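You operate a simulated robot arm through the tools that you are given. There is no shell and no other tool.

You run a simulated robot arm. Do the job below in one go: nothing can be reset, and whatever is moved stays where it is left.

## Task
Put things in order on the top of the island bench. At the end: the clear sample bottle (marked "No 25") from the top of the island bench stands on top of the blue folded apron; the black lid is on the brown carton (marked "No 25"); the yellow label block from the top of the island bench stands where the clear plastic cup stood; the clear plastic cup from the top of the island bench stands where the black lid stood; whatever was shut is shut again. Leave all else as you found it, and nothing knocked over.

The check looks at the end state, three seconds after you hand in, the way a careful person would. Anything else that was tipped, shoved, dropped, spilled or broken makes it a failure. A push-on lid holds only when it is set on centred and level and pressed home; a screw cap is set on level and turned clockwise until tight.

## Robot
A 7-joint arm with a two-finger parallel gripper, fixed in place. Base frame: the origin is at the foot of the arm, x ahead of it, y to its left, z up; the work surface is at about z = 0. Lengths are in mm, angles in rad, forces in N, time in s.
With the tool pointing down near the work surface it reaches from about 240 to 620 mm from the base axis. Its first joint turns from -1.152 to 1.152 rad. Payload 2.6 kg.
The tool frame sits at the grasp point between the pads (the TCP): z along the fingers, y along the line on which they close. The tips reach 30 mm beyond it. Largest opening 94 mm; finger width 28, thickness 10; the body of the gripper, 50 by 96 mm, starts 55 mm behind the TCP.
Orientation is told as [roll, pitch, yaw] about the base's x, y, z axes, in that order, counted from this pose: with the fingers straight down and closing along the base's y, the tool's x points along the base's -x, its y along +y and its z along -z.

## Interface
- The arm moves only by the tool play_rows. Its argument "rows" is a list of rows, each a list of 3 entries, a list of its own where there are three numbers: the shift along the base's x, y, z in units of 20 mm (1.0 is 20 mm), then the turn, a rotation vector about the base's x, y, z in units of 4 degrees (1.0 is 4 degrees), then the finger opening in mm, from 0 to 94. In form: [[[dx, dy, dz], [rx, ry, rz], hand], ...]. A call has 1 to 20 rows; each row shifts and turns the commanded pose from where the row before left it. A call with a number of a shift or a turn outside -1 to 1 is refused whole. Rows are played at 5 a second. More than 50 mm and 0.15 rad between two rows, or a gripper value outside its range, and nothing of the call is played. Where a pose cannot be reached the arm comes as near as it can. A force on the tool above 40 N (or 10 N above the force at the start of the call, whichever is more), or a blocked arm, ends the call early, and 0.2 s more pass. The fingers move at their own pace (about 72 mm/s each) and stop on an object; they squeeze with about 43 N. The grip force told is the motor's: it shows also when the fingers shut on nothing. Time passes only in rows, and 0.2 s behind the last, so rows that do not move let the fingers close. The reply holds the time, the measured pose of the TCP, the force on the tool along the base axes, the opening and the grip force, in the units named above and with some noise, with the torque about the TCP (base axes, N m) and any sound that the robot's microphone picked up.
- Cameras (640 x 400 px; columns grow to the right, rows downward): "scene" is fixed at [24.1, 421.9, 556.3]; the picture's right is [-0.84, -0.54, 0.00], its down [-0.40, 0.62, -0.68] and it looks along [0.37, -0.57, -0.74] (base axes); focal length 214 px, centre (320, 200). "wrist" rides on the gripper at [76, 14, -103] in the tool frame; the picture's right is [-0.18, 0.98, 0.00], its down [-0.75, -0.14, -0.64] and it looks along [-0.63, -0.12, 0.77] (tool axes); focal length 243 px, centre (320, 200). There is no depth. A picture from a camera that has moved, and an enlarged one, comes with that camera's place and axes in the base frame and with its lens. The place of the scene camera against the robot may be out by one fixed shift of up to 25 mm in any direction.
- camera(camera): a new picture of that camera. It takes no simulated time.
- zoom(camera, box): a new picture of the part [left, top, right, bottom] of that camera's present view, enlarged. It takes no simulated time.
- job_done(): hands the job in; it is judged then, once.

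Places have to be worked out from the pictures, the camera data and where the tool is seen. Open the gripper and draw the arm clear of the work before you hand the job in, unless the task says otherwise.

The tools are called by a JSON object that holds its "api" and its "payload". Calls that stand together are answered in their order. play_rows: Moves the arm, as the interface text tells. Its arguments: {"type":"object","properties":{"rows":{"type":"array","items":{"type":"array"}}},"required":["rows"]} The other tools are called the same way: camera (camera) takes a picture; zoom (camera, box) takes an enlarged picture of a part of a camera's view; job_done () hands the job in.

At the start:

```text
clock: 0.0
tcp_pos: [386.6, 20.2, 349.6]
ee_rot: [0.0, -0.001, 0.003]
contact_force: [1.0, 0.0, 0.1]
moment: [-0.01, 0.02, -0.02]
finger_gap: 94.0
gripper_force: 0.0
```

scene: 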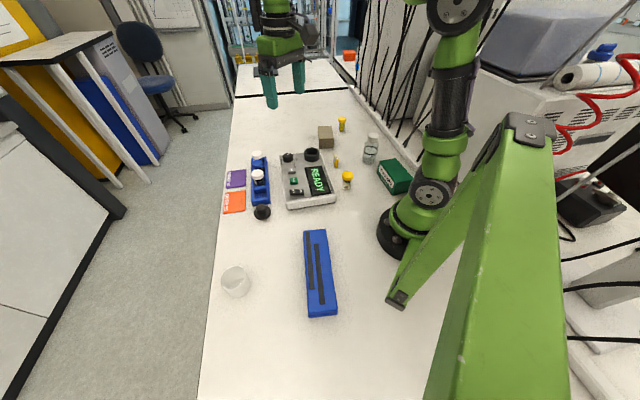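
wrist: 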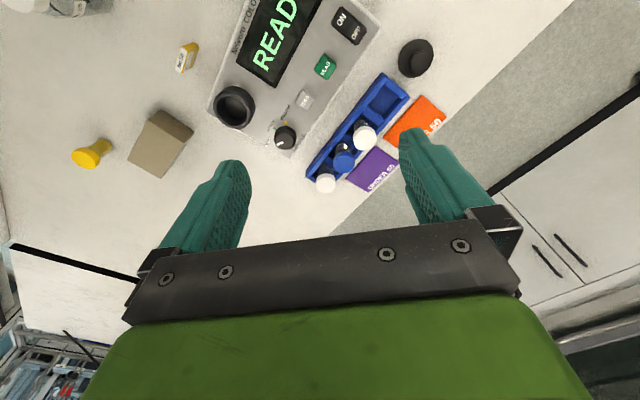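

I'll start by looking more closely at the bench through both cameras.

{"api": "zoom", "payload": {"camera": "scene", "box": [200, 100, 420, 240]}}

{"api": "zoom", "payload": {"camera": "scene", "box": [200, 220, 420, 360]}}

{"api": "zoom", "payload": {"camera": "wrist", "box": [0, 0, 480, 220]}}

{"api": "zoom", "payload": {"camera": "scene", "box": [310, 100, 420, 210]}}

```text
2.86 times, centred on (310, 170) of scene
camera zoom: at [24.1, 421.9, 556.3], right [-0.84, -0.54, 0.0], down [-0.4, 0.62, -0.68], along [0.37, -0.57, -0.74], focal length 613 px, centre (349, 286)
```

zoom: 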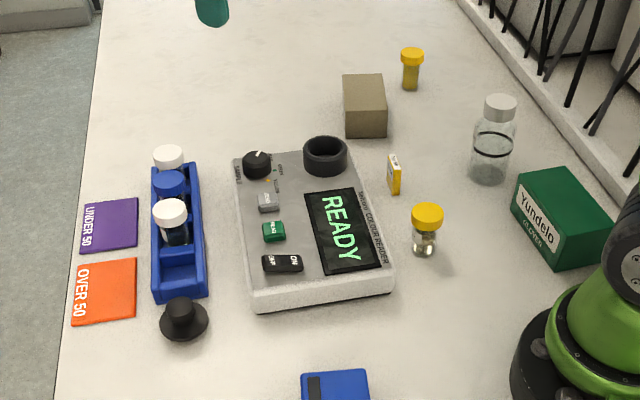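

```text
2.86 times, centred on (310, 290) of scene
camera zoom: at [24.1, 421.9, 556.3], right [-0.84, -0.54, 0.0], down [-0.4, 0.62, -0.68], along [0.37, -0.57, -0.74], focal length 613 px, centre (349, -57)
```

zoom: 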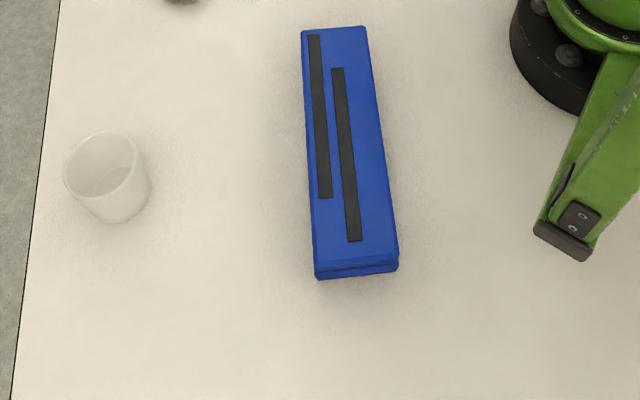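

```text
1.33 times, centred on (240, 110) of wrist
camera zoom: at [310.3, 34.9, 451.2], right [0.18, 0.98, 0.0], down [0.75, -0.14, 0.64], along [0.63, -0.12, -0.77], focal length 324 px, centre (427, 320)
```

zoom: 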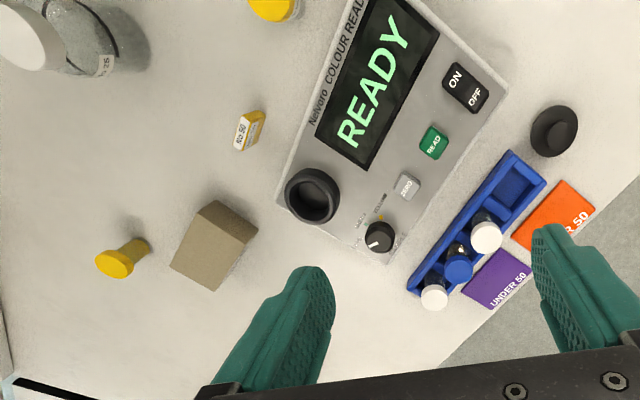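

```text
3.64 times, centred on (365, 155) of scene
camera zoom: at [24.1, 421.9, 556.3], right [-0.84, -0.54, 0.0], down [-0.4, 0.62, -0.68], along [0.37, -0.57, -0.74], focal length 780 px, centre (156, 364)
```

zoom: 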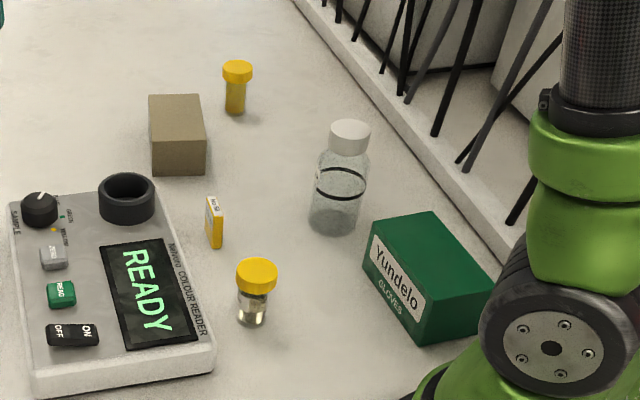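

The bottle looks to be near (240,-290), the carton near (470,-315), the label block near (344,-185), the lid near (415,170) and the cup near (300,380). I'll swing the wrist camera towards the bottle side, staying high, to get better fixes.

{"api": "play_rows", "payload": {"rows": [[[-0.8, -0.9, -0.5], [0, 0, -0.97], 94], [[-0.8, -0.9, -0.5], [0, 0, -0.97], 94], [[-0.8, -0.9, -0.5], [0, 0, -0.97], 94], [[-0.8, -0.9, -0.5], [0, 0, -0.97], 94], [[-0.8, -0.9, -0.5], [0, 0, -0.97], 94], [[-0.8, -0.9, -0.5], [0, 0, -0.97], 94], [[-0.8, -0.9, -0.5], [0, 0, -0.97], 94], [[-0.8, -0.9, -0.5], [0, 0, -0.97], 94], [[-0.8, -0.9, -0.5], [0, 0, -0.97], 94], [[-0.8, -0.9, -0.5], [0, 0, -0.97], 94], [[-0.8, -0.9, -0.5], [0, 0, -0.97], 94], [[-0.8, -0.9, -0.5], [0, 0, -0.97], 94], [[0, 0, 0], [0, 0, 0], 94]]}}

{"api": "camera", "payload": {"camera": "wrist"}}

{"api": "camera", "payload": {"camera": "scene"}}

```text
clock: 2.8
tcp_pos: [194.8, -196.4, 229.0]
ee_rot: [0.001, 0.0, -0.814]
contact_force: [-0.2, -0.2, 0.2]
moment: [0.0, 0.0, 0.03]
finger_gap: 93.8
gripper_force: 0.0
```

```text
taken
camera wrist: at [152.9, -130.3, 331.3], right [0.84, 0.54, 0.0], down [0.42, -0.64, 0.64], along [0.35, -0.54, -0.77], focal length 243 px, centre (320, 200)
```

wrist: 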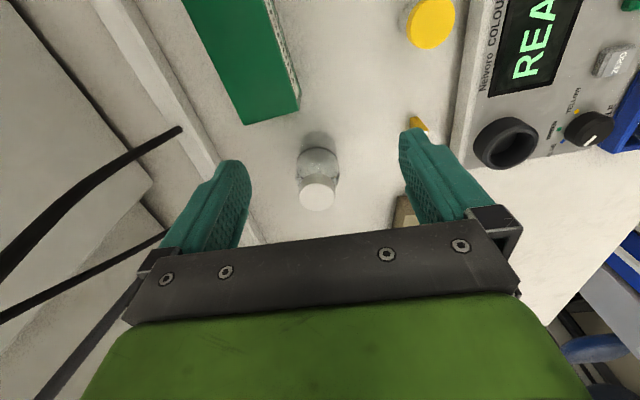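

```text
taken
```

scene: 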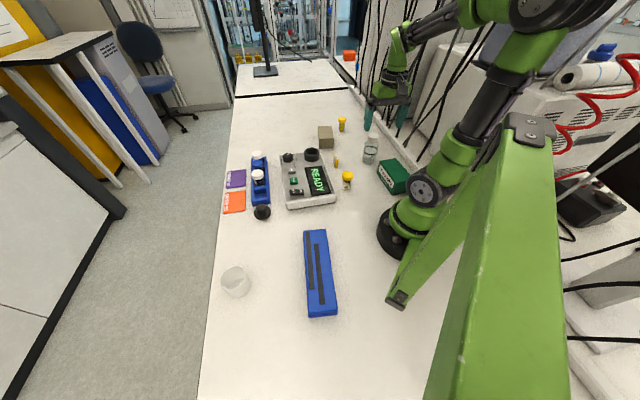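

The bottle is visible between the fingers. I'll zoom in on its parts to measure it and read the label.

{"api": "zoom", "payload": {"camera": "wrist", "box": [240, 100, 400, 240]}}

{"api": "zoom", "payload": {"camera": "scene", "box": [340, 115, 410, 200]}}

```text
2.86 times, centred on (320, 170) of wrist
camera zoom: at [152.9, -130.3, 331.3], right [0.84, 0.54, 0.0], down [0.42, -0.64, 0.64], along [0.35, -0.54, -0.77], focal length 693 px, centre (320, 286)
```

zoom: 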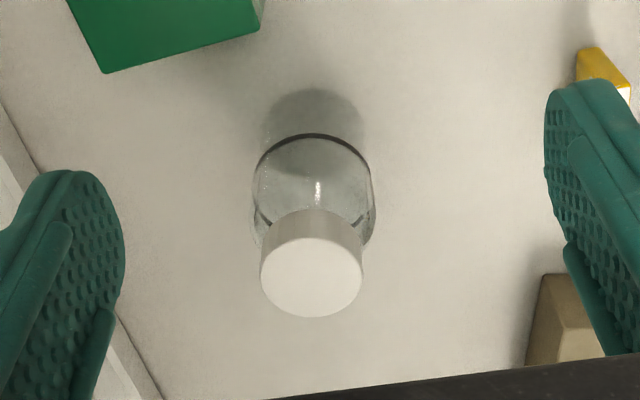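

```text
4.71 times, centred on (375, 158) of scene
camera zoom: at [24.1, 421.9, 556.3], right [-0.84, -0.54, 0.0], down [-0.4, 0.62, -0.68], along [0.37, -0.57, -0.74], focal length 1009 px, centre (61, 400)
```

zoom: 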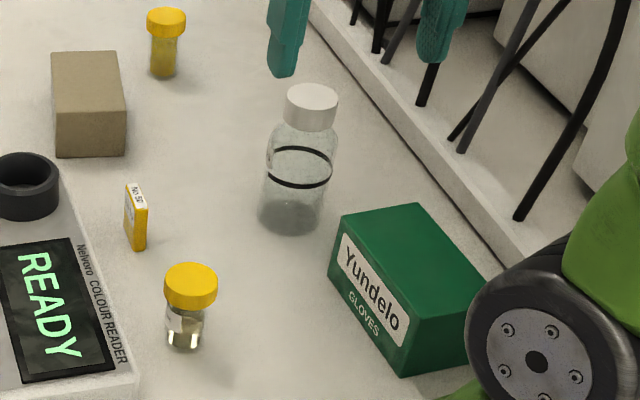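

The bottle appears to be about 55 mm across and 114 mm tall, standing near (246,-281). Next I'll move so the carton, label block and far vial come into view.

{"api": "play_rows", "payload": {"rows": [[[0.9, 0, 0], [0, 0, 0.4], 94], [[0.9, 0, 0], [0, 0, 0.4], 94], [[0.9, 0, 0], [0, 0, 0.4], 94], [[0.9, 0, 0], [0, 0, 0.4], 94], [[0.9, 0, 0], [0, 0, 0.4], 94], [[0.9, 0, 0], [0, 0, 0.4], 94], [[0.9, 0, 0], [0, 0, 0.4], 94], [[0, 0, 0], [0, 0, 0], 94]]}}

{"api": "camera", "payload": {"camera": "wrist"}}

{"api": "zoom", "payload": {"camera": "wrist", "box": [160, 0, 480, 240]}}

```text
clock: 4.6
tcp_pos: [322.0, -196.2, 230.1]
ee_rot: [0.002, -0.001, -0.615]
contact_force: [1.3, -0.2, -0.5]
moment: [0.01, 0.05, 0.0]
finger_gap: 94.2
gripper_force: 0.0
```

```text
taken
camera wrist: at [267.9, -140.1, 331.9], right [0.72, 0.7, 0.0], down [0.53, -0.55, 0.64], along [0.45, -0.46, -0.77], focal length 243 px, centre (320, 200)
```

wrist: 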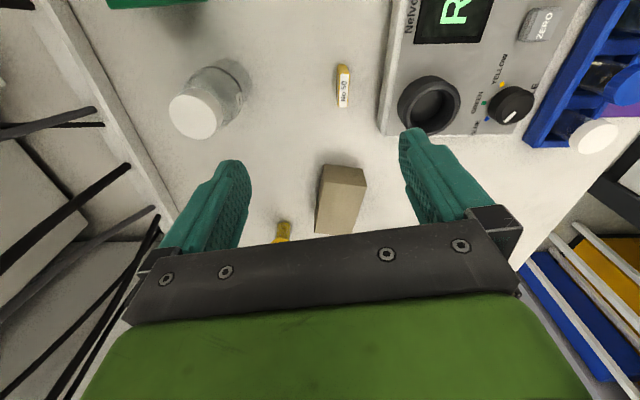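

```text
1.67 times, centred on (320, 120) of wrist
camera zoom: at [267.9, -140.1, 331.9], right [0.72, 0.7, 0.0], down [0.53, -0.55, 0.64], along [0.45, -0.46, -0.77], focal length 404 px, centre (320, 333)
```

zoom: 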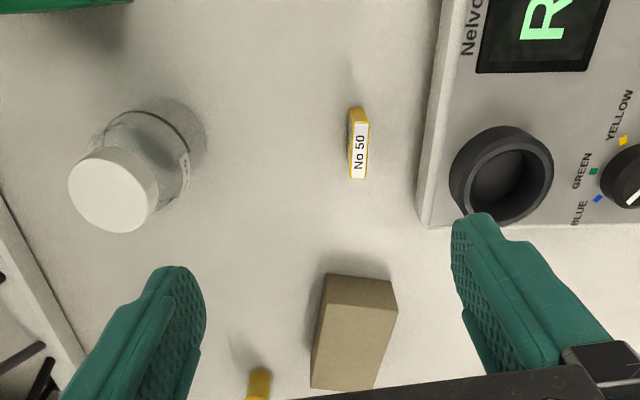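

I'll zoom on the carton, label block and bottle label from here.

{"api": "zoom", "payload": {"camera": "wrist", "box": [270, 150, 390, 240]}}

{"api": "zoom", "payload": {"camera": "wrist", "box": [300, 40, 390, 120]}}

{"api": "zoom", "payload": {"camera": "wrist", "box": [150, 40, 270, 150]}}

{"api": "zoom", "payload": {"camera": "scene", "box": [310, 115, 360, 155]}}

```text
4.44 times, centred on (330, 195) of wrist
camera zoom: at [267.9, -140.1, 331.9], right [0.72, 0.7, 0.0], down [0.53, -0.55, 0.64], along [0.45, -0.46, -0.77], focal length 1078 px, centre (276, 222)
```

zoom: 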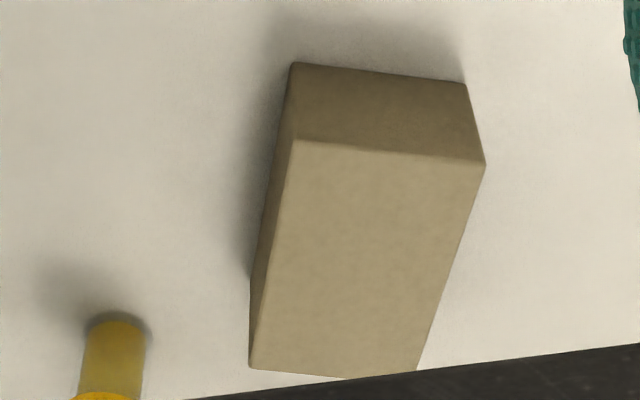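

```text
5.00 times, centred on (345, 80) of wrist
camera zoom: at [267.9, -140.1, 331.9], right [0.72, 0.7, 0.0], down [0.53, -0.55, 0.64], along [0.45, -0.46, -0.77], focal length 1213 px, centre (195, 800)
```

zoom: 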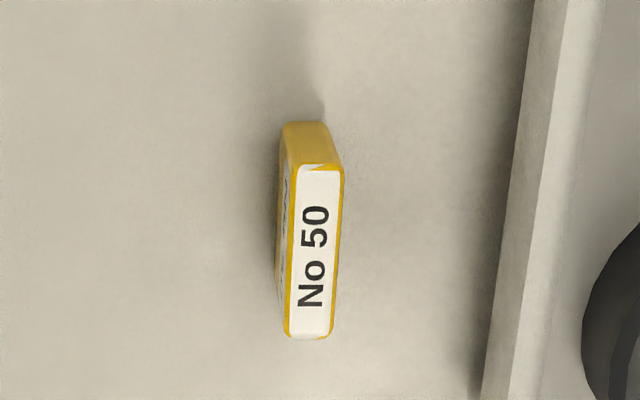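

```text
3.64 times, centred on (210, 95) of wrist
camera zoom: at [267.9, -140.1, 331.9], right [0.72, 0.7, 0.0], down [0.53, -0.55, 0.64], along [0.45, -0.46, -0.77], focal length 882 px, centre (720, 582)
```

zoom: 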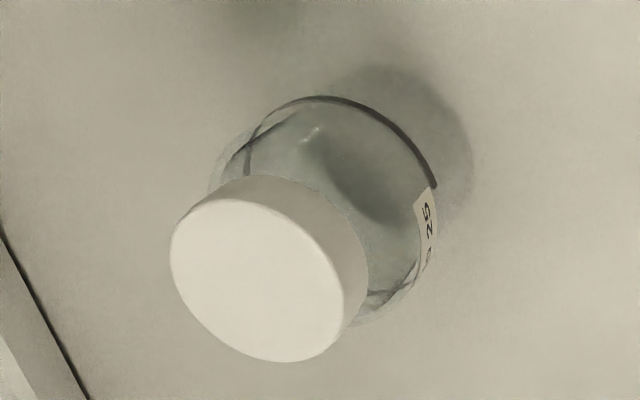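

```text
10.00 times, centred on (335, 135) of scene
camera zoom: at [24.1, 421.9, 556.3], right [-0.84, -0.54, 0.0], down [-0.4, 0.62, -0.68], along [0.37, -0.57, -0.74], focal length 2145 px, centre (170, 850)
```

zoom: 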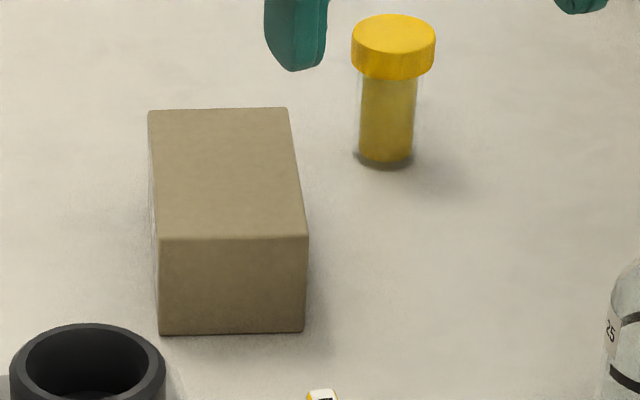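

The carton is about 63×109×46 mm, centred near (472,-307). The label block is about 36×10.5×40 mm, near (346,-180), with its length at about -47°. Now I'll swing to the other side to view the lid, cup and apron.

{"api": "play_rows", "payload": {"rows": [[[-0.216, 0.963, 0], [0, 0, 0.954], 94], [[-0.216, 0.963, 0], [0, 0, 0.954], 94], [[-0.216, 0.963, 0], [0, 0, 0.954], 94], [[-0.216, 0.963, 0], [0, 0, 0.954], 94], [[-0.216, 0.963, 0], [0, 0, 0.954], 94], [[-0.216, 0.963, 0], [0, 0, 0.954], 94], [[-0.216, 0.963, 0], [0, 0, 0.954], 94], [[-0.216, 0.963, 0], [0, 0, 0.954], 94], [[-0.216, 0.963, 0], [0, 0, 0.954], 94], [[-0.216, 0.963, 0], [0, 0, 0.954], 94], [[-0.216, 0.963, 0], [0, 0, 0.954], 94], [[-0.216, 0.963, 0], [0, 0, 0.954], 94], [[-0.216, 0.963, 0], [0, 0, 0.954], 94], [[-0.216, 0.963, 0], [0, 0, 0.954], 94], [[-0.216, 0.963, 0], [0, 0, 0.954], 94], [[-0.216, 0.963, 0], [0, 0, 0.954], 94], [[-0.216, 0.963, 0], [0, 0, 0.954], 94], [[-0.216, 0.963, 0], [0, 0, 0.954], 94], [[-0.216, 0.963, 0], [0, 0, 0.954], 94], [[0, 0, 0], [0, 0, 0], 94]]}}

{"api": "camera", "payload": {"camera": "wrist"}}

{"api": "camera", "payload": {"camera": "scene"}}

```text
clock: 8.8
tcp_pos: [239.5, 169.5, 228.5]
ee_rot: [0.0, -0.001, 0.651]
contact_force: [1.0, -0.2, -0.3]
moment: [-0.02, 0.04, -0.04]
finger_gap: 93.9
gripper_force: 0.0
```

```text
taken
camera wrist: at [170.1, 134.3, 330.0], right [-0.45, 0.89, 0.0], down [0.68, 0.34, 0.64], along [0.57, 0.29, -0.77], focal length 243 px, centre (320, 200)
```

wrist: 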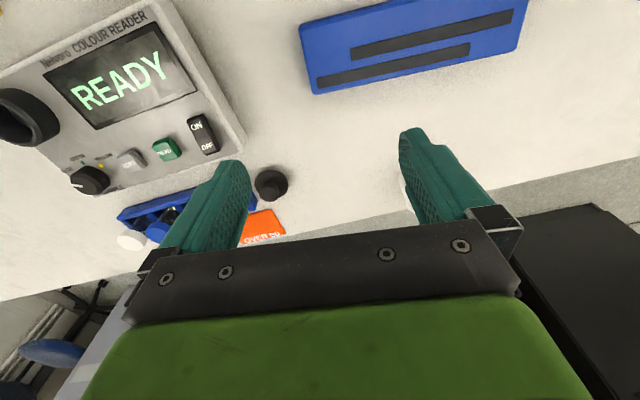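

```text
taken
```

scene: 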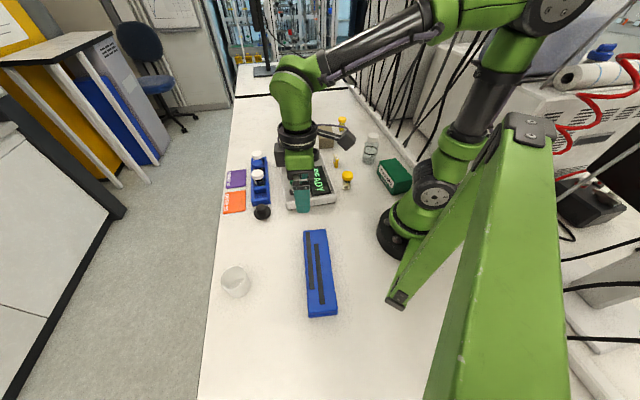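

The lid and apron are visible now, and the cup is hidden behind the right finger. I'll zoom in on the lid and apron.

{"api": "zoom", "payload": {"camera": "wrist", "box": [230, 150, 310, 210]}}

{"api": "zoom", "payload": {"camera": "wrist", "box": [280, 0, 540, 110]}}

{"api": "zoom", "payload": {"camera": "scene", "box": [240, 190, 290, 230]}}

{"api": "zoom", "payload": {"camera": "scene", "box": [290, 220, 350, 325]}}

{"api": "zoom", "payload": {"camera": "scene", "box": [205, 255, 265, 305]}}

```text
6.67 times, centred on (270, 180) of wrist
camera zoom: at [170.1, 134.3, 330.0], right [-0.45, 0.89, 0.0], down [0.68, 0.34, 0.64], along [0.57, 0.29, -0.77], focal length 1618 px, centre (653, 333)
```

zoom: 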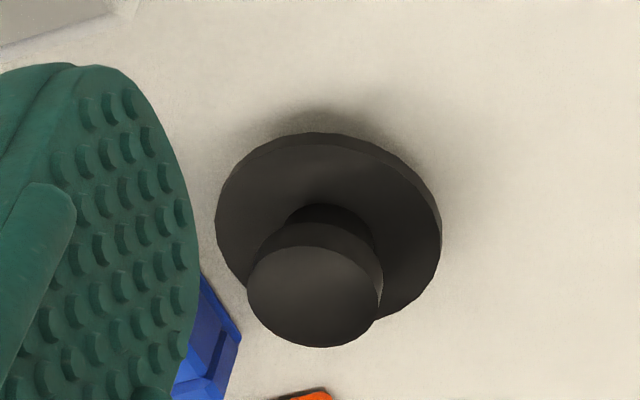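

```text
2.46 times, centred on (410, 55) of wrist
camera zoom: at [170.1, 134.3, 330.0], right [-0.45, 0.89, 0.0], down [0.68, 0.34, 0.64], along [0.57, 0.29, -0.77], focal length 597 px, centre (98, 557)
```

zoom: 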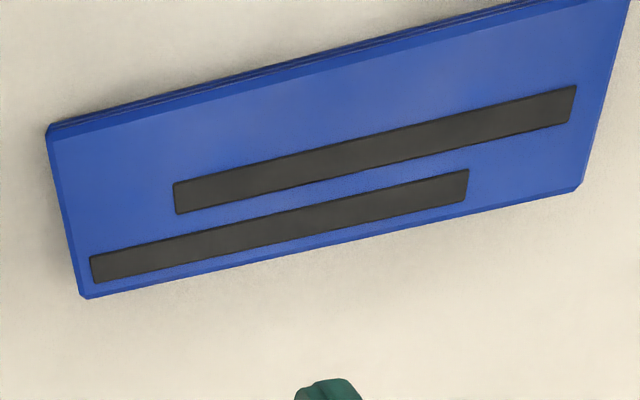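

```text
10.00 times, centred on (265, 210) of scene
camera zoom: at [24.1, 421.9, 556.3], right [-0.84, -0.54, 0.0], down [-0.4, 0.62, -0.68], along [0.37, -0.57, -0.74], focal length 2145 px, centre (870, 100)
```

zoom: 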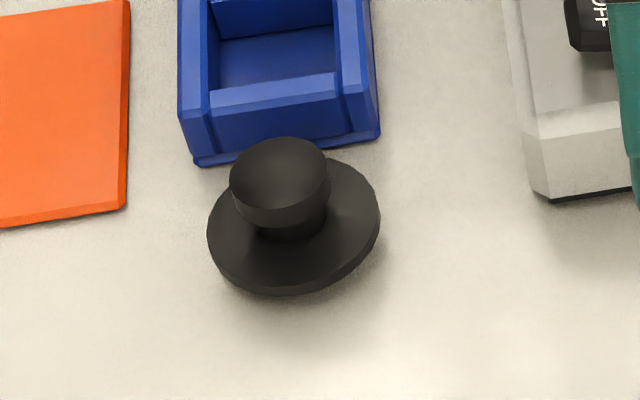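

```text
3.81 times, centred on (320, 272) of scene
camera zoom: at [24.1, 421.9, 556.3], right [-0.84, -0.54, 0.0], down [-0.4, 0.62, -0.68], along [0.37, -0.57, -0.74], focal length 817 px, centre (320, -76)
```

zoom: 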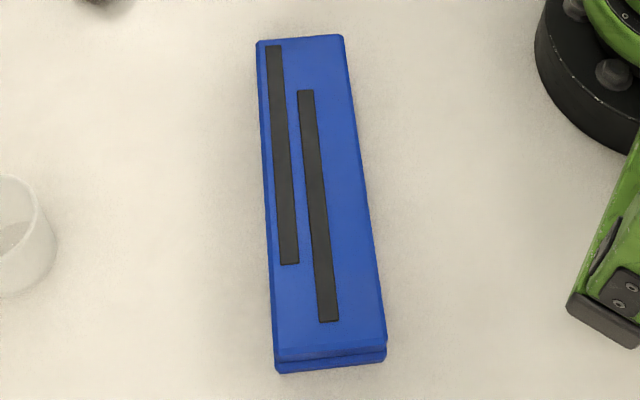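

```text
8.00 times, centred on (235, 280) of scene
camera zoom: at [24.1, 421.9, 556.3], right [-0.84, -0.54, 0.0], down [-0.4, 0.62, -0.68], along [0.37, -0.57, -0.74], focal length 1716 px, centre (1000, -440)
```

zoom: 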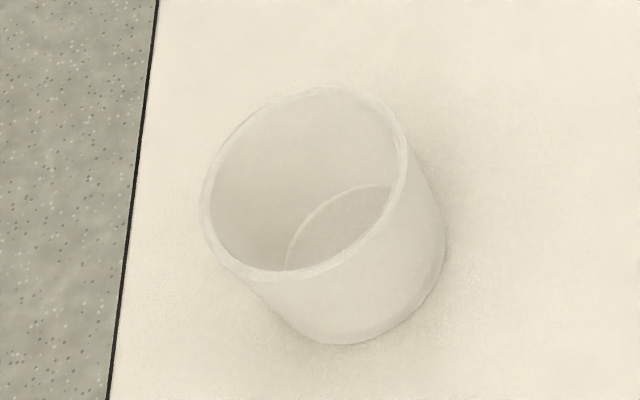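

The lid centre looks to be near (419,171), with a disc about 56 mm across and a knob head about 32 mm across and 28 mm high. I'll shift so the wrist camera sees the cup unobstructed.

{"api": "play_rows", "payload": {"rows": [[[-0.75, 0.75, 0], [0, 0, 0.93], 94], [[-0.75, 0.75, 0], [0, 0, 0.93], 94], [[-0.75, 0.75, 0], [0, 0, 0.93], 94], [[-0.75, 0.75, 0], [0, 0, 0.93], 94], [[0, 0, 0], [0, 0, 0], 94]]}}

{"api": "camera", "payload": {"camera": "wrist"}}

{"api": "zoom", "payload": {"camera": "wrist", "box": [240, 110, 400, 230]}}

{"api": "zoom", "payload": {"camera": "wrist", "box": [240, 0, 480, 110]}}

```text
clock: 10.0
tcp_pos: [177.0, 229.4, 228.2]
ee_rot: [-0.002, -0.001, 0.911]
contact_force: [0.0, 0.2, 0.2]
moment: [0.0, -0.01, -0.02]
finger_gap: 94.1
gripper_force: 0.0
```

```text
taken
camera wrist: at [119.4, 178.8, 330.8], right [-0.66, 0.75, 0.0], down [0.57, 0.51, 0.64], along [0.48, 0.43, -0.77], focal length 243 px, centre (320, 200)
```

wrist: 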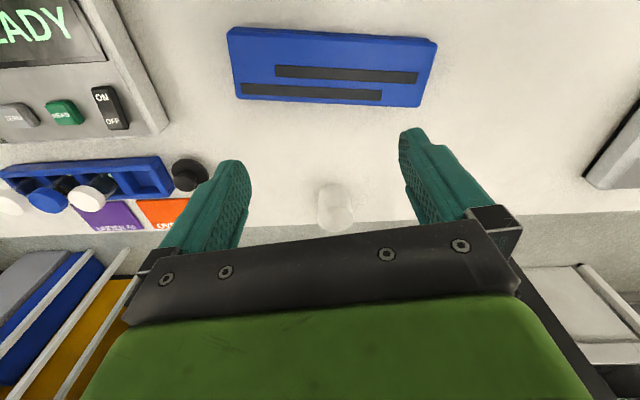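

```text
3.33 times, centred on (320, 170) of wrist
camera zoom: at [119.4, 178.8, 330.8], right [-0.66, 0.75, 0.0], down [0.57, 0.51, 0.64], along [0.48, 0.43, -0.77], focal length 809 px, centre (320, 300)
```

zoom: 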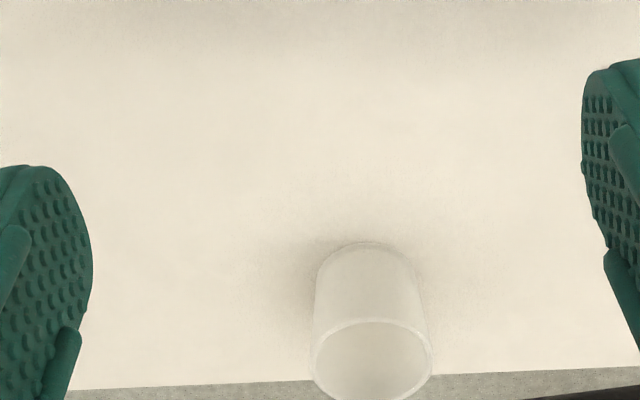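

```text
2.67 times, centred on (360, 55) of wrist
camera zoom: at [119.4, 178.8, 330.8], right [-0.66, 0.75, 0.0], down [0.57, 0.51, 0.64], along [0.48, 0.43, -0.77], focal length 647 px, centre (213, 587)
```

zoom: 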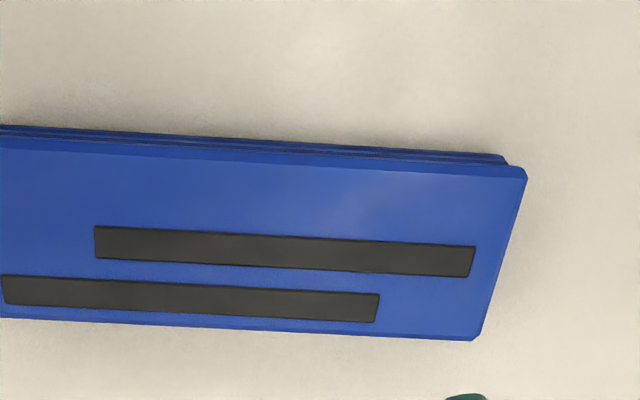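

The cup is near (300,373), with a base about 51 mm across, a rim about 58 mm and a height of about 60 mm. I'll check how thick the dark straps on the apron are, since the bottle must stand steady there.

{"api": "zoom", "payload": {"camera": "wrist", "box": [370, 30, 440, 110]}}

{"api": "zoom", "payload": {"camera": "wrist", "box": [225, 20, 305, 105]}}

{"api": "zoom", "payload": {"camera": "scene", "box": [300, 285, 345, 320]}}

{"api": "zoom", "payload": {"camera": "scene", "box": [295, 225, 340, 260]}}

```text
5.00 times, centred on (405, 70) of wrist
camera zoom: at [119.4, 178.8, 330.8], right [-0.66, 0.75, 0.0], down [0.57, 0.51, 0.64], along [0.48, 0.43, -0.77], focal length 1213 px, centre (-105, 850)
```

zoom: 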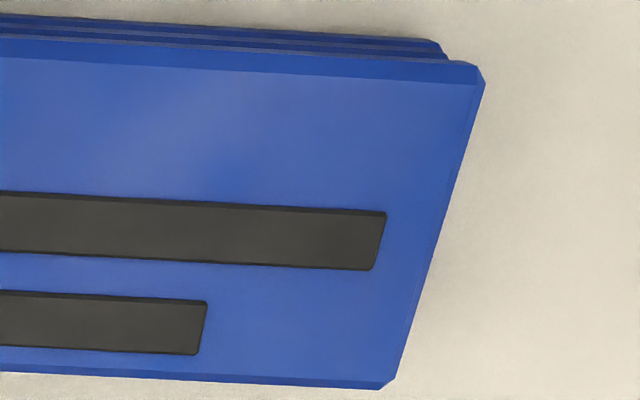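

```text
4.71 times, centred on (265, 62) of wrist
camera zoom: at [119.4, 178.8, 330.8], right [-0.66, 0.75, 0.0], down [0.57, 0.51, 0.64], along [0.48, 0.43, -0.77], focal length 1142 px, centre (579, 847)
```

zoom: 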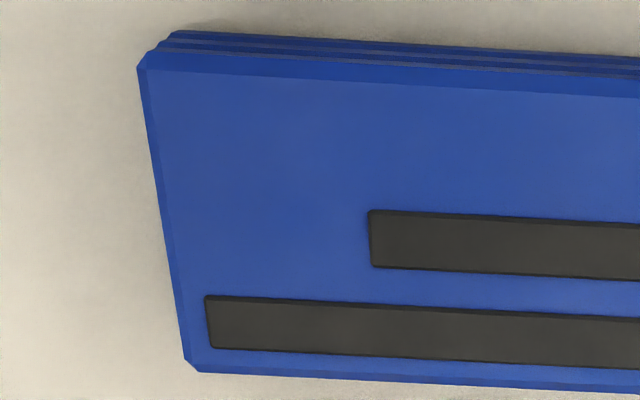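

```text
11.43 times, centred on (322, 302) of scene
camera zoom: at [24.1, 421.9, 556.3], right [-0.84, -0.54, 0.0], down [-0.4, 0.62, -0.68], along [0.37, -0.57, -0.74], focal length 2451 px, centre (291, -971)
```

zoom: 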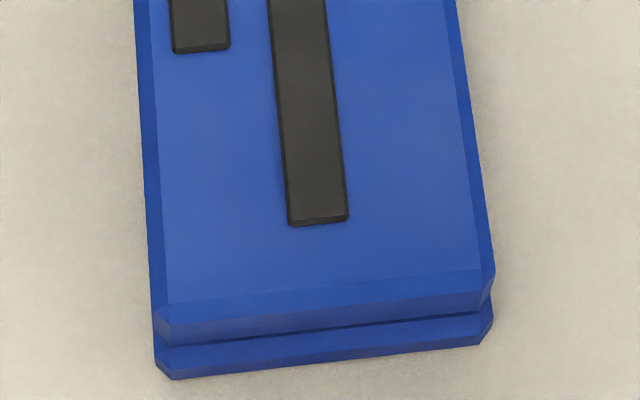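

```text
11.43 times, centred on (318, 242) of scene
camera zoom: at [24.1, 421.9, 556.3], right [-0.84, -0.54, 0.0], down [-0.4, 0.62, -0.68], along [0.37, -0.57, -0.74], focal length 2451 px, centre (349, -286)
```

zoom: 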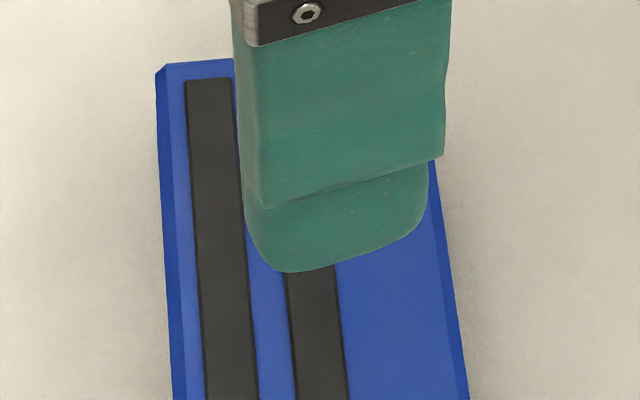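

The apron straps are only about 1 mm thick, so the bottle can stand across both near (180,221). I'll start with the lid: move above it at safe height, turning the fingers parallel to the rack's end.

{"api": "play_rows", "payload": {"rows": [[[0.93, -0.224, 0], [0, 0, -0.95], 94], [[0.93, -0.224, 0], [0, 0, -0.95], 94], [[0.93, -0.224, 0], [0, 0, -0.95], 94], [[0.93, -0.224, 0], [0, 0, -0.95], 94], [[0.93, -0.224, 0], [0, 0, -0.95], 94], [[0.93, -0.224, 0], [0, 0, -0.95], 94], [[0.93, -0.224, 0], [0, 0, -0.95], 94], [[0.93, -0.224, 0], [0, 0, -0.95], 94], [[0.93, -0.224, 0], [0, 0, -0.95], 94], [[0.93, -0.224, 0], [0, 0, -0.95], 94], [[0.93, -0.224, 0], [0, 0, -0.95], 94], [[0.93, -0.224, 0], [0, 0, -0.95], 94], [[0.93, -0.224, 0], [0, 0, -0.95], 94], [[0, 0, -0.5], [0, 0, -1], 94], [[0, 0, -0.5], [0, 0, -1], 94], [[0, 0, -0.5], [0, 0, -1], 94], [[0, 0, -0.5], [0, 0, -1], 94], [[0, 0, -0.5], [0, 0, -1], 94], [[0, 0, -0.5], [0, 0, -1], 94], [[0, 0, 0], [0, 0, 0], 94]]}}

{"api": "camera", "payload": {"camera": "wrist"}}

```text
clock: 14.2
tcp_pos: [420.4, 171.7, 168.1]
ee_rot: [0.0, 0.0, -0.373]
contact_force: [-0.6, 1.2, 0.5]
moment: [0.01, 0.0, 0.0]
finger_gap: 94.0
gripper_force: 0.0
```

```text
taken
camera wrist: at [355.5, 212.5, 271.1], right [0.53, 0.85, 0.0], down [0.65, -0.41, 0.64], along [0.54, -0.34, -0.77], focal length 243 px, centre (320, 200)
```

wrist: 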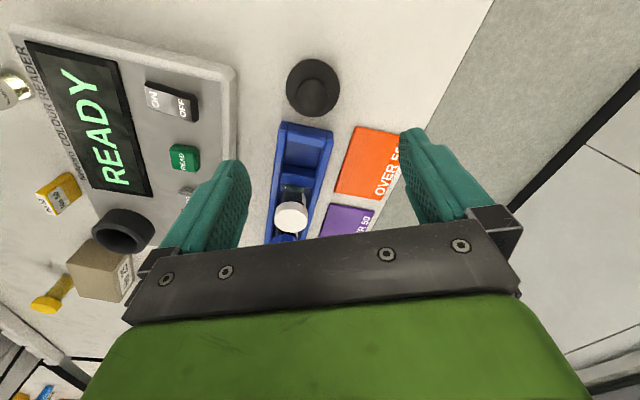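

From here a white label shows on the carton's far side. I'll zoom on it and on the lid and rack.

{"api": "zoom", "payload": {"camera": "wrist", "box": [260, 40, 420, 160]}}

{"api": "zoom", "payload": {"camera": "wrist", "box": [20, 200, 160, 320]}}

```text
3.33 times, centred on (340, 100) of wrist
camera zoom: at [355.5, 212.5, 271.1], right [0.53, 0.85, 0.0], down [0.65, -0.41, 0.64], along [0.54, -0.34, -0.77], focal length 809 px, centre (253, 533)
```

zoom: 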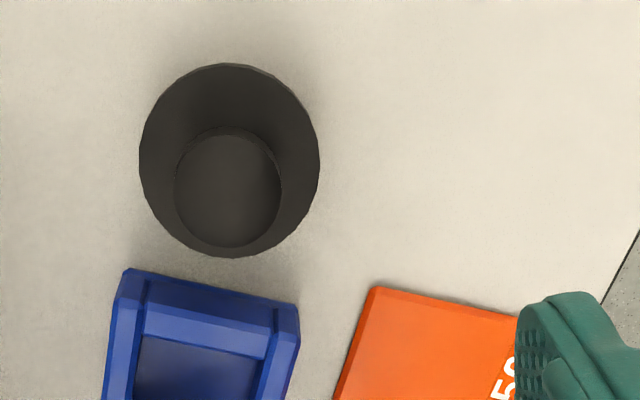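

```text
3.33 times, centred on (90, 260) of wrist
camera zoom: at [355.5, 212.5, 271.1], right [0.53, 0.85, 0.0], down [0.65, -0.41, 0.64], along [0.54, -0.34, -0.77], focal length 809 px, centre (1087, 0)
```

zoom: 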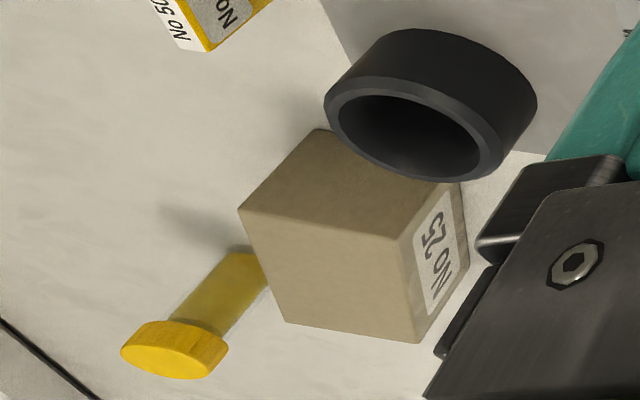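

The carton is confirmed as "No 25". Triangulating, the lid's disc seems to sit above the bench at z≈15, perhaps on a plug, so I'll check with a strong zoom in the scene camera.

{"api": "zoom", "payload": {"camera": "scene", "box": [249, 198, 277, 224]}}

{"api": "camera", "payload": {"camera": "scene"}}

```text
15.38 times, centred on (263, 211) of scene
camera zoom: at [24.1, 421.9, 556.3], right [-0.84, -0.54, 0.0], down [-0.4, 0.62, -0.68], along [0.37, -0.57, -0.74], focal length 3300 px, centre (1197, 31)
```

zoom: 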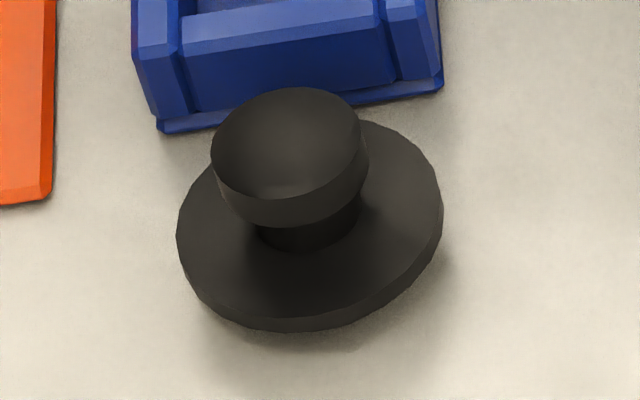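

```text
taken
```

scene: 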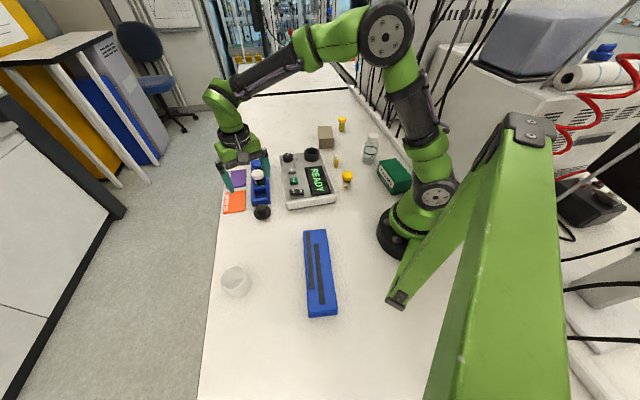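

The scene camera's offset works out to about (-1,+12,-10). With that, both cameras put the lid at (411,170): disc at z≈17 on a plug, knob head at about z 33–43. I'll rotate the fingers parallel to the rack end, narrow the opening to 60 and come down to z≈110 above the lid.

{"api": "play_rows", "payload": {"rows": [[[-0.077, -0.014, -0.48], [0, 0, -0.972], 60], [[-0.077, -0.014, -0.48], [0, 0, -0.972], 60], [[-0.077, -0.014, -0.48], [0, 0, -0.972], 60], [[-0.077, -0.014, -0.48], [0, 0, -0.972], 60], [[-0.077, -0.014, -0.48], [0, 0, -0.972], 60], [[-0.077, -0.014, -0.48], [0, 0, -0.972], 60], [[0, 0, 0], [0, 0, 0], 60], [[0, 0, 0], [0, 0, 0], 60]]}}

{"api": "camera", "payload": {"camera": "wrist"}}

{"api": "zoom", "payload": {"camera": "scene", "box": [220, 140, 320, 230]}}

```text
clock: 16.0
tcp_pos: [410.3, 170.3, 112.0]
ee_rot: [0.001, 0.001, -0.779]
contact_force: [0.4, 0.4, 0.0]
moment: [0.03, 0.0, 0.02]
finger_gap: 60.2
gripper_force: 0.1
```

```text
taken
camera wrist: at [366.4, 235.0, 214.4], right [0.82, 0.57, 0.0], down [0.44, -0.63, 0.64], along [0.37, -0.53, -0.77], focal length 243 px, centre (320, 200)
```

wrist: 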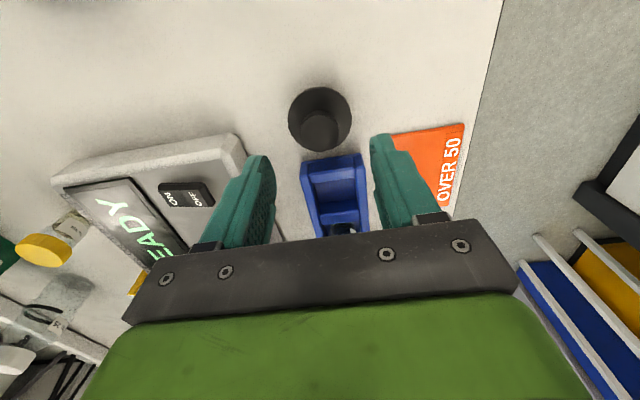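

```text
4.44 times, centred on (270, 185) of scene
camera zoom: at [24.1, 421.9, 556.3], right [-0.84, -0.54, 0.0], down [-0.4, 0.62, -0.68], along [0.37, -0.57, -0.74], focal length 953 px, centre (542, 267)
```

zoom: 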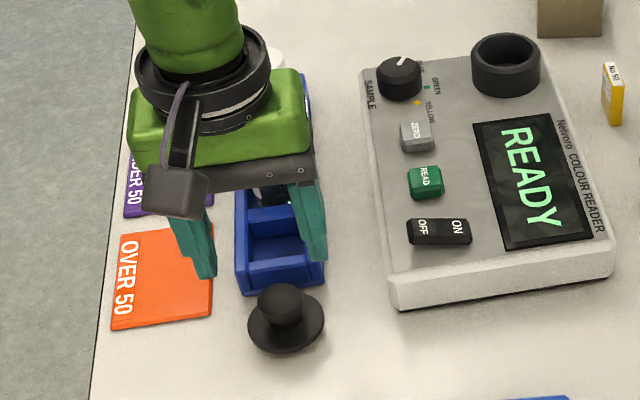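

The lid appears right where predicted, at (411,170), centred between the fingers. I'll descend to z≈53 so the tips straddle the knob above the disc.

{"api": "play_rows", "payload": {"rows": [[[0.02, 0, -0.75], [0, 0, 0], 60], [[0.02, 0, -0.75], [0, 0, 0], 60], [[0, 0, -0.75], [0, 0, 0], 60], [[0, 0, -0.7], [0, 0, 0], 60], [[0, 0, 0], [0, 0, 0], 60]]}}

{"api": "camera", "payload": {"camera": "wrist"}}

{"api": "zoom", "payload": {"camera": "scene", "box": [220, 160, 300, 230]}}

```text
clock: 17.2
tcp_pos: [411.3, 168.5, 52.4]
ee_rot: [-0.001, 0.001, -0.779]
contact_force: [-0.1, -0.4, 0.7]
moment: [-0.02, 0.01, 0.0]
finger_gap: 60.3
gripper_force: 0.0
```

```text
taken
camera wrist: at [368.1, 232.7, 155.2], right [0.82, 0.57, 0.0], down [0.44, -0.63, 0.64], along [0.37, -0.53, -0.77], focal length 243 px, centre (320, 200)
```

wrist: 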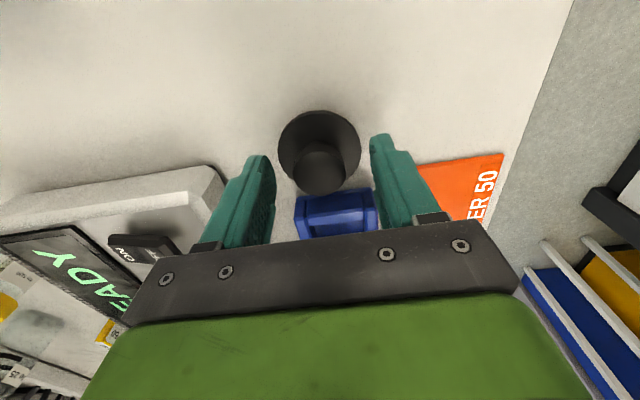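

```text
5.71 times, centred on (260, 195) of scene
camera zoom: at [24.1, 421.9, 556.3], right [-0.84, -0.54, 0.0], down [-0.4, 0.62, -0.68], along [0.37, -0.57, -0.74], focal length 1226 px, centre (663, 229)
```

zoom: 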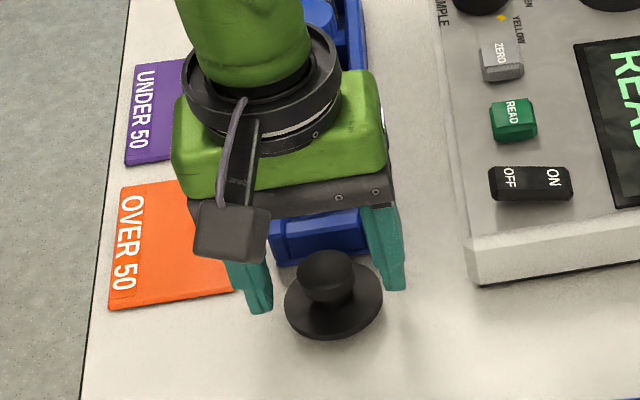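

The knob is between the fingers as predicted, so I'll close on it.

{"api": "play_rows", "payload": {"rows": [[[0, 0, 0], [0, 0, 0], 40], [[0, 0, 0], [0, 0, 0], 20], [[0, 0, 0], [0, 0, 0], 20], [[0, 0, 0], [0, 0, 0], 20], [[0, 0, 0], [0, 0, 0], 20]]}}

{"api": "camera", "payload": {"camera": "wrist"}}

{"api": "zoom", "payload": {"camera": "scene", "box": [220, 160, 300, 230]}}

```text
clock: 18.4
tcp_pos: [412.2, 167.9, 53.1]
ee_rot: [0.0, 0.0, -0.777]
contact_force: [-0.8, 0.0, -0.6]
moment: [-0.01, 0.01, 0.05]
finger_gap: 28.3
gripper_force: 43.3
```

```text
taken
camera wrist: at [368.2, 232.7, 155.5], right [0.82, 0.57, 0.0], down [0.44, -0.63, 0.64], along [0.37, -0.53, -0.77], focal length 243 px, centre (320, 200)
```

wrist: 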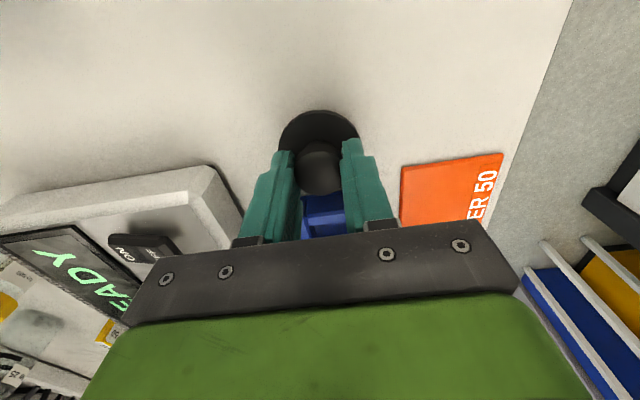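

```text
5.71 times, centred on (260, 195) of scene
camera zoom: at [24.1, 421.9, 556.3], right [-0.84, -0.54, 0.0], down [-0.4, 0.62, -0.68], along [0.37, -0.57, -0.74], focal length 1226 px, centre (663, 229)
```

zoom: 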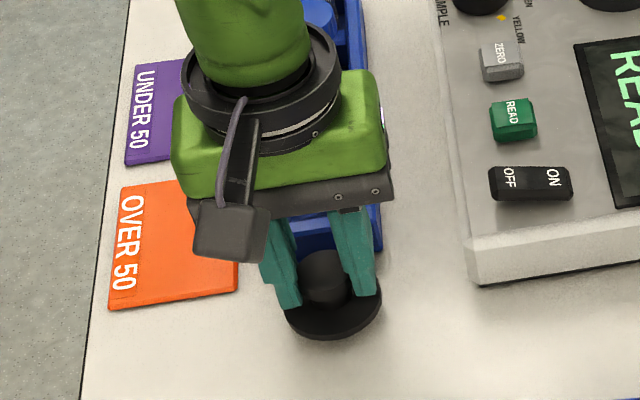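

I have a firm grip: the gap is 28 mm with 43 N on the knob. I'll zoom to measure how the knob sits along the finger width before moving.

{"api": "zoom", "payload": {"camera": "wrist", "box": [260, 100, 380, 220]}}

```text
3.33 times, centred on (320, 160) of wrist
camera zoom: at [368.2, 232.7, 155.5], right [0.82, 0.57, 0.0], down [0.44, -0.63, 0.64], along [0.37, -0.53, -0.77], focal length 809 px, centre (320, 333)
```

zoom: 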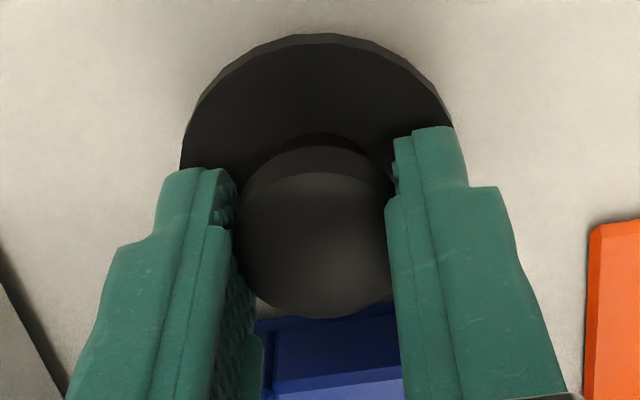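

The knob is centred at the TCP, so I'll lift straight up about 115 mm and check that the lid stays level.

{"api": "play_rows", "payload": {"rows": [[[0, 0, 0.5], [0, 0, 0], 20], [[0, 0, 0.9], [0, 0, 0], 20], [[0, 0, 0.9], [0, 0, 0], 20], [[0, 0, 0.9], [0, 0, 0], 20], [[0, 0, 0.9], [0, 0, 0], 20], [[0, 0, 0.9], [0, 0, 0], 20], [[0, 0, 0.9], [0, 0, 0], 20], [[0, 0, 0], [0, 0, 0], 20]]}}

{"api": "zoom", "payload": {"camera": "scene", "box": [210, 100, 320, 230]}}

{"api": "zoom", "payload": {"camera": "wrist", "box": [220, 60, 420, 240]}}

```text
clock: 20.2
tcp_pos: [412.3, 169.1, 171.4]
ee_rot: [0.0, 0.002, -0.779]
contact_force: [0.7, -0.7, -0.9]
moment: [-0.02, 0.01, 0.0]
finger_gap: 28.1
gripper_force: 43.0
```

```text
3.08 times, centred on (265, 165) of scene
camera zoom: at [24.1, 421.9, 556.3], right [-0.84, -0.54, 0.0], down [-0.4, 0.62, -0.68], along [0.37, -0.57, -0.74], focal length 660 px, centre (489, 308)
```

zoom: 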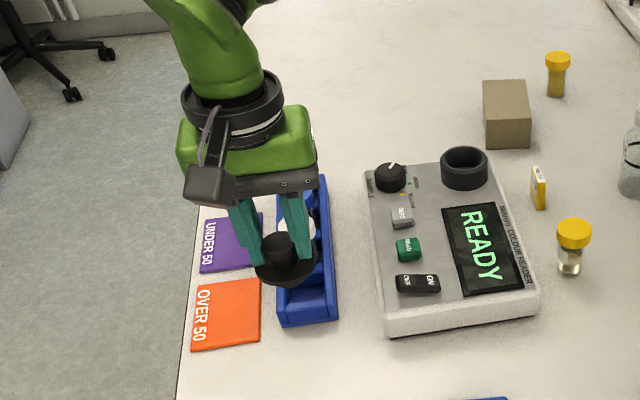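

```text
2.22 times, centred on (320, 150) of wrist
camera zoom: at [368.1, 233.1, 273.9], right [0.82, 0.57, 0.0], down [0.44, -0.63, 0.64], along [0.37, -0.53, -0.77], focal length 539 px, centre (320, 311)
```

zoom: 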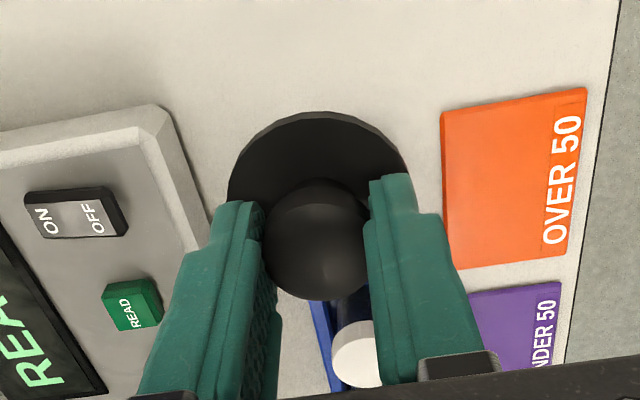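

The lid is lifted level. I'll carry it over toward the carton near (473,-309).

{"api": "play_rows", "payload": {"rows": [[[0.12, -0.95, 0], [0, 0, 0], 20], [[0.12, -0.95, 0], [0, 0, 0], 20], [[0.12, -0.95, 0], [0, 0, 0], 20], [[0.12, -0.95, 0], [0, 0, 0], 20], [[0.12, -0.95, 0], [0, 0, 0], 20], [[0.12, -0.95, 0], [0, 0, 0], 20], [[0.12, -0.95, 0], [0, 0, 0], 20], [[0.12, -0.95, 0], [0, 0, 0], 20], [[0.12, -0.95, 0], [0, 0, 0], 20], [[0.12, -0.95, 0], [0, 0, 0], 20], [[0.12, -0.95, 0], [0, 0, 0], 20], [[0.12, -0.95, 0], [0, 0, 0], 20], [[0.12, -0.95, 0], [0, 0, 0], 20], [[0.12, -0.95, 0], [0, 0, 0], 20], [[0.12, -0.95, 0], [0, 0, 0], 20], [[0.12, -0.95, 0], [0, 0, 0], 20], [[0.12, -0.95, 0], [0, 0, 0], 20], [[0.12, -0.95, 0], [0, 0, 0], 20], [[0.12, -0.95, 0], [0, 0, 0], 20], [[0.12, -0.95, 0], [0, 0, 0], 20]]}}

{"api": "camera", "payload": {"camera": "wrist"}}

```text
clock: 24.4
tcp_pos: [457.0, -209.0, 170.2]
ee_rot: [0.001, 0.0, -0.779]
contact_force: [-0.7, -0.3, -1.4]
moment: [-0.02, -0.04, -0.01]
finger_gap: 28.3
gripper_force: 42.6
```

```text
taken
camera wrist: at [413.8, -144.6, 272.0], right [0.82, 0.57, 0.0], down [0.44, -0.63, 0.64], along [0.37, -0.53, -0.77], focal length 243 px, centre (320, 200)
```

wrist: 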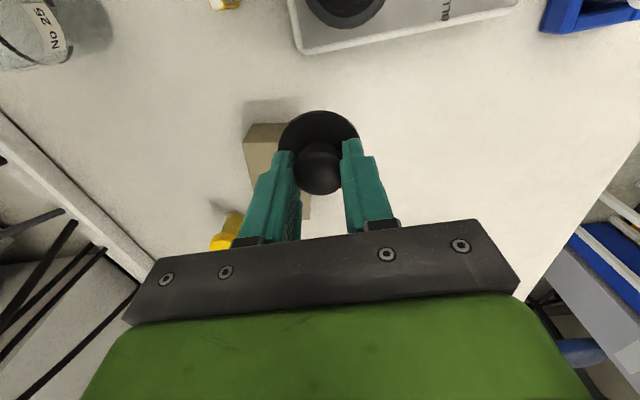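

The carton is partly visible behind the lid. I'll zoom to cross-check its corners from here.

{"api": "zoom", "payload": {"camera": "wrist", "box": [200, 90, 340, 250]}}

{"api": "zoom", "payload": {"camera": "scene", "box": [290, 90, 360, 160]}}

```text
2.50 times, centred on (270, 170) of wrist
camera zoom: at [413.8, -144.6, 272.0], right [0.82, 0.57, 0.0], down [0.44, -0.63, 0.64], along [0.37, -0.53, -0.77], focal length 606 px, centre (445, 275)
```

zoom: 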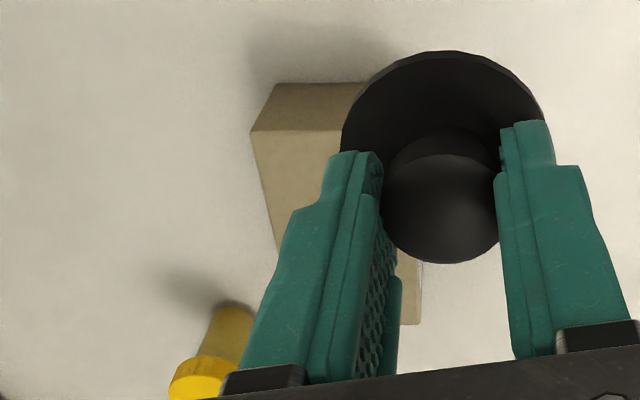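

```text
5.71 times, centred on (325, 125) of scene
camera zoom: at [24.1, 421.9, 556.3], right [-0.84, -0.54, 0.0], down [-0.4, 0.62, -0.68], along [0.37, -0.57, -0.74], focal length 1226 px, centre (291, 629)
```

zoom: 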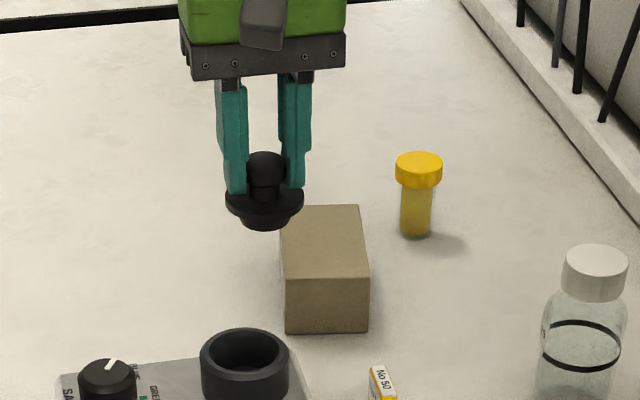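

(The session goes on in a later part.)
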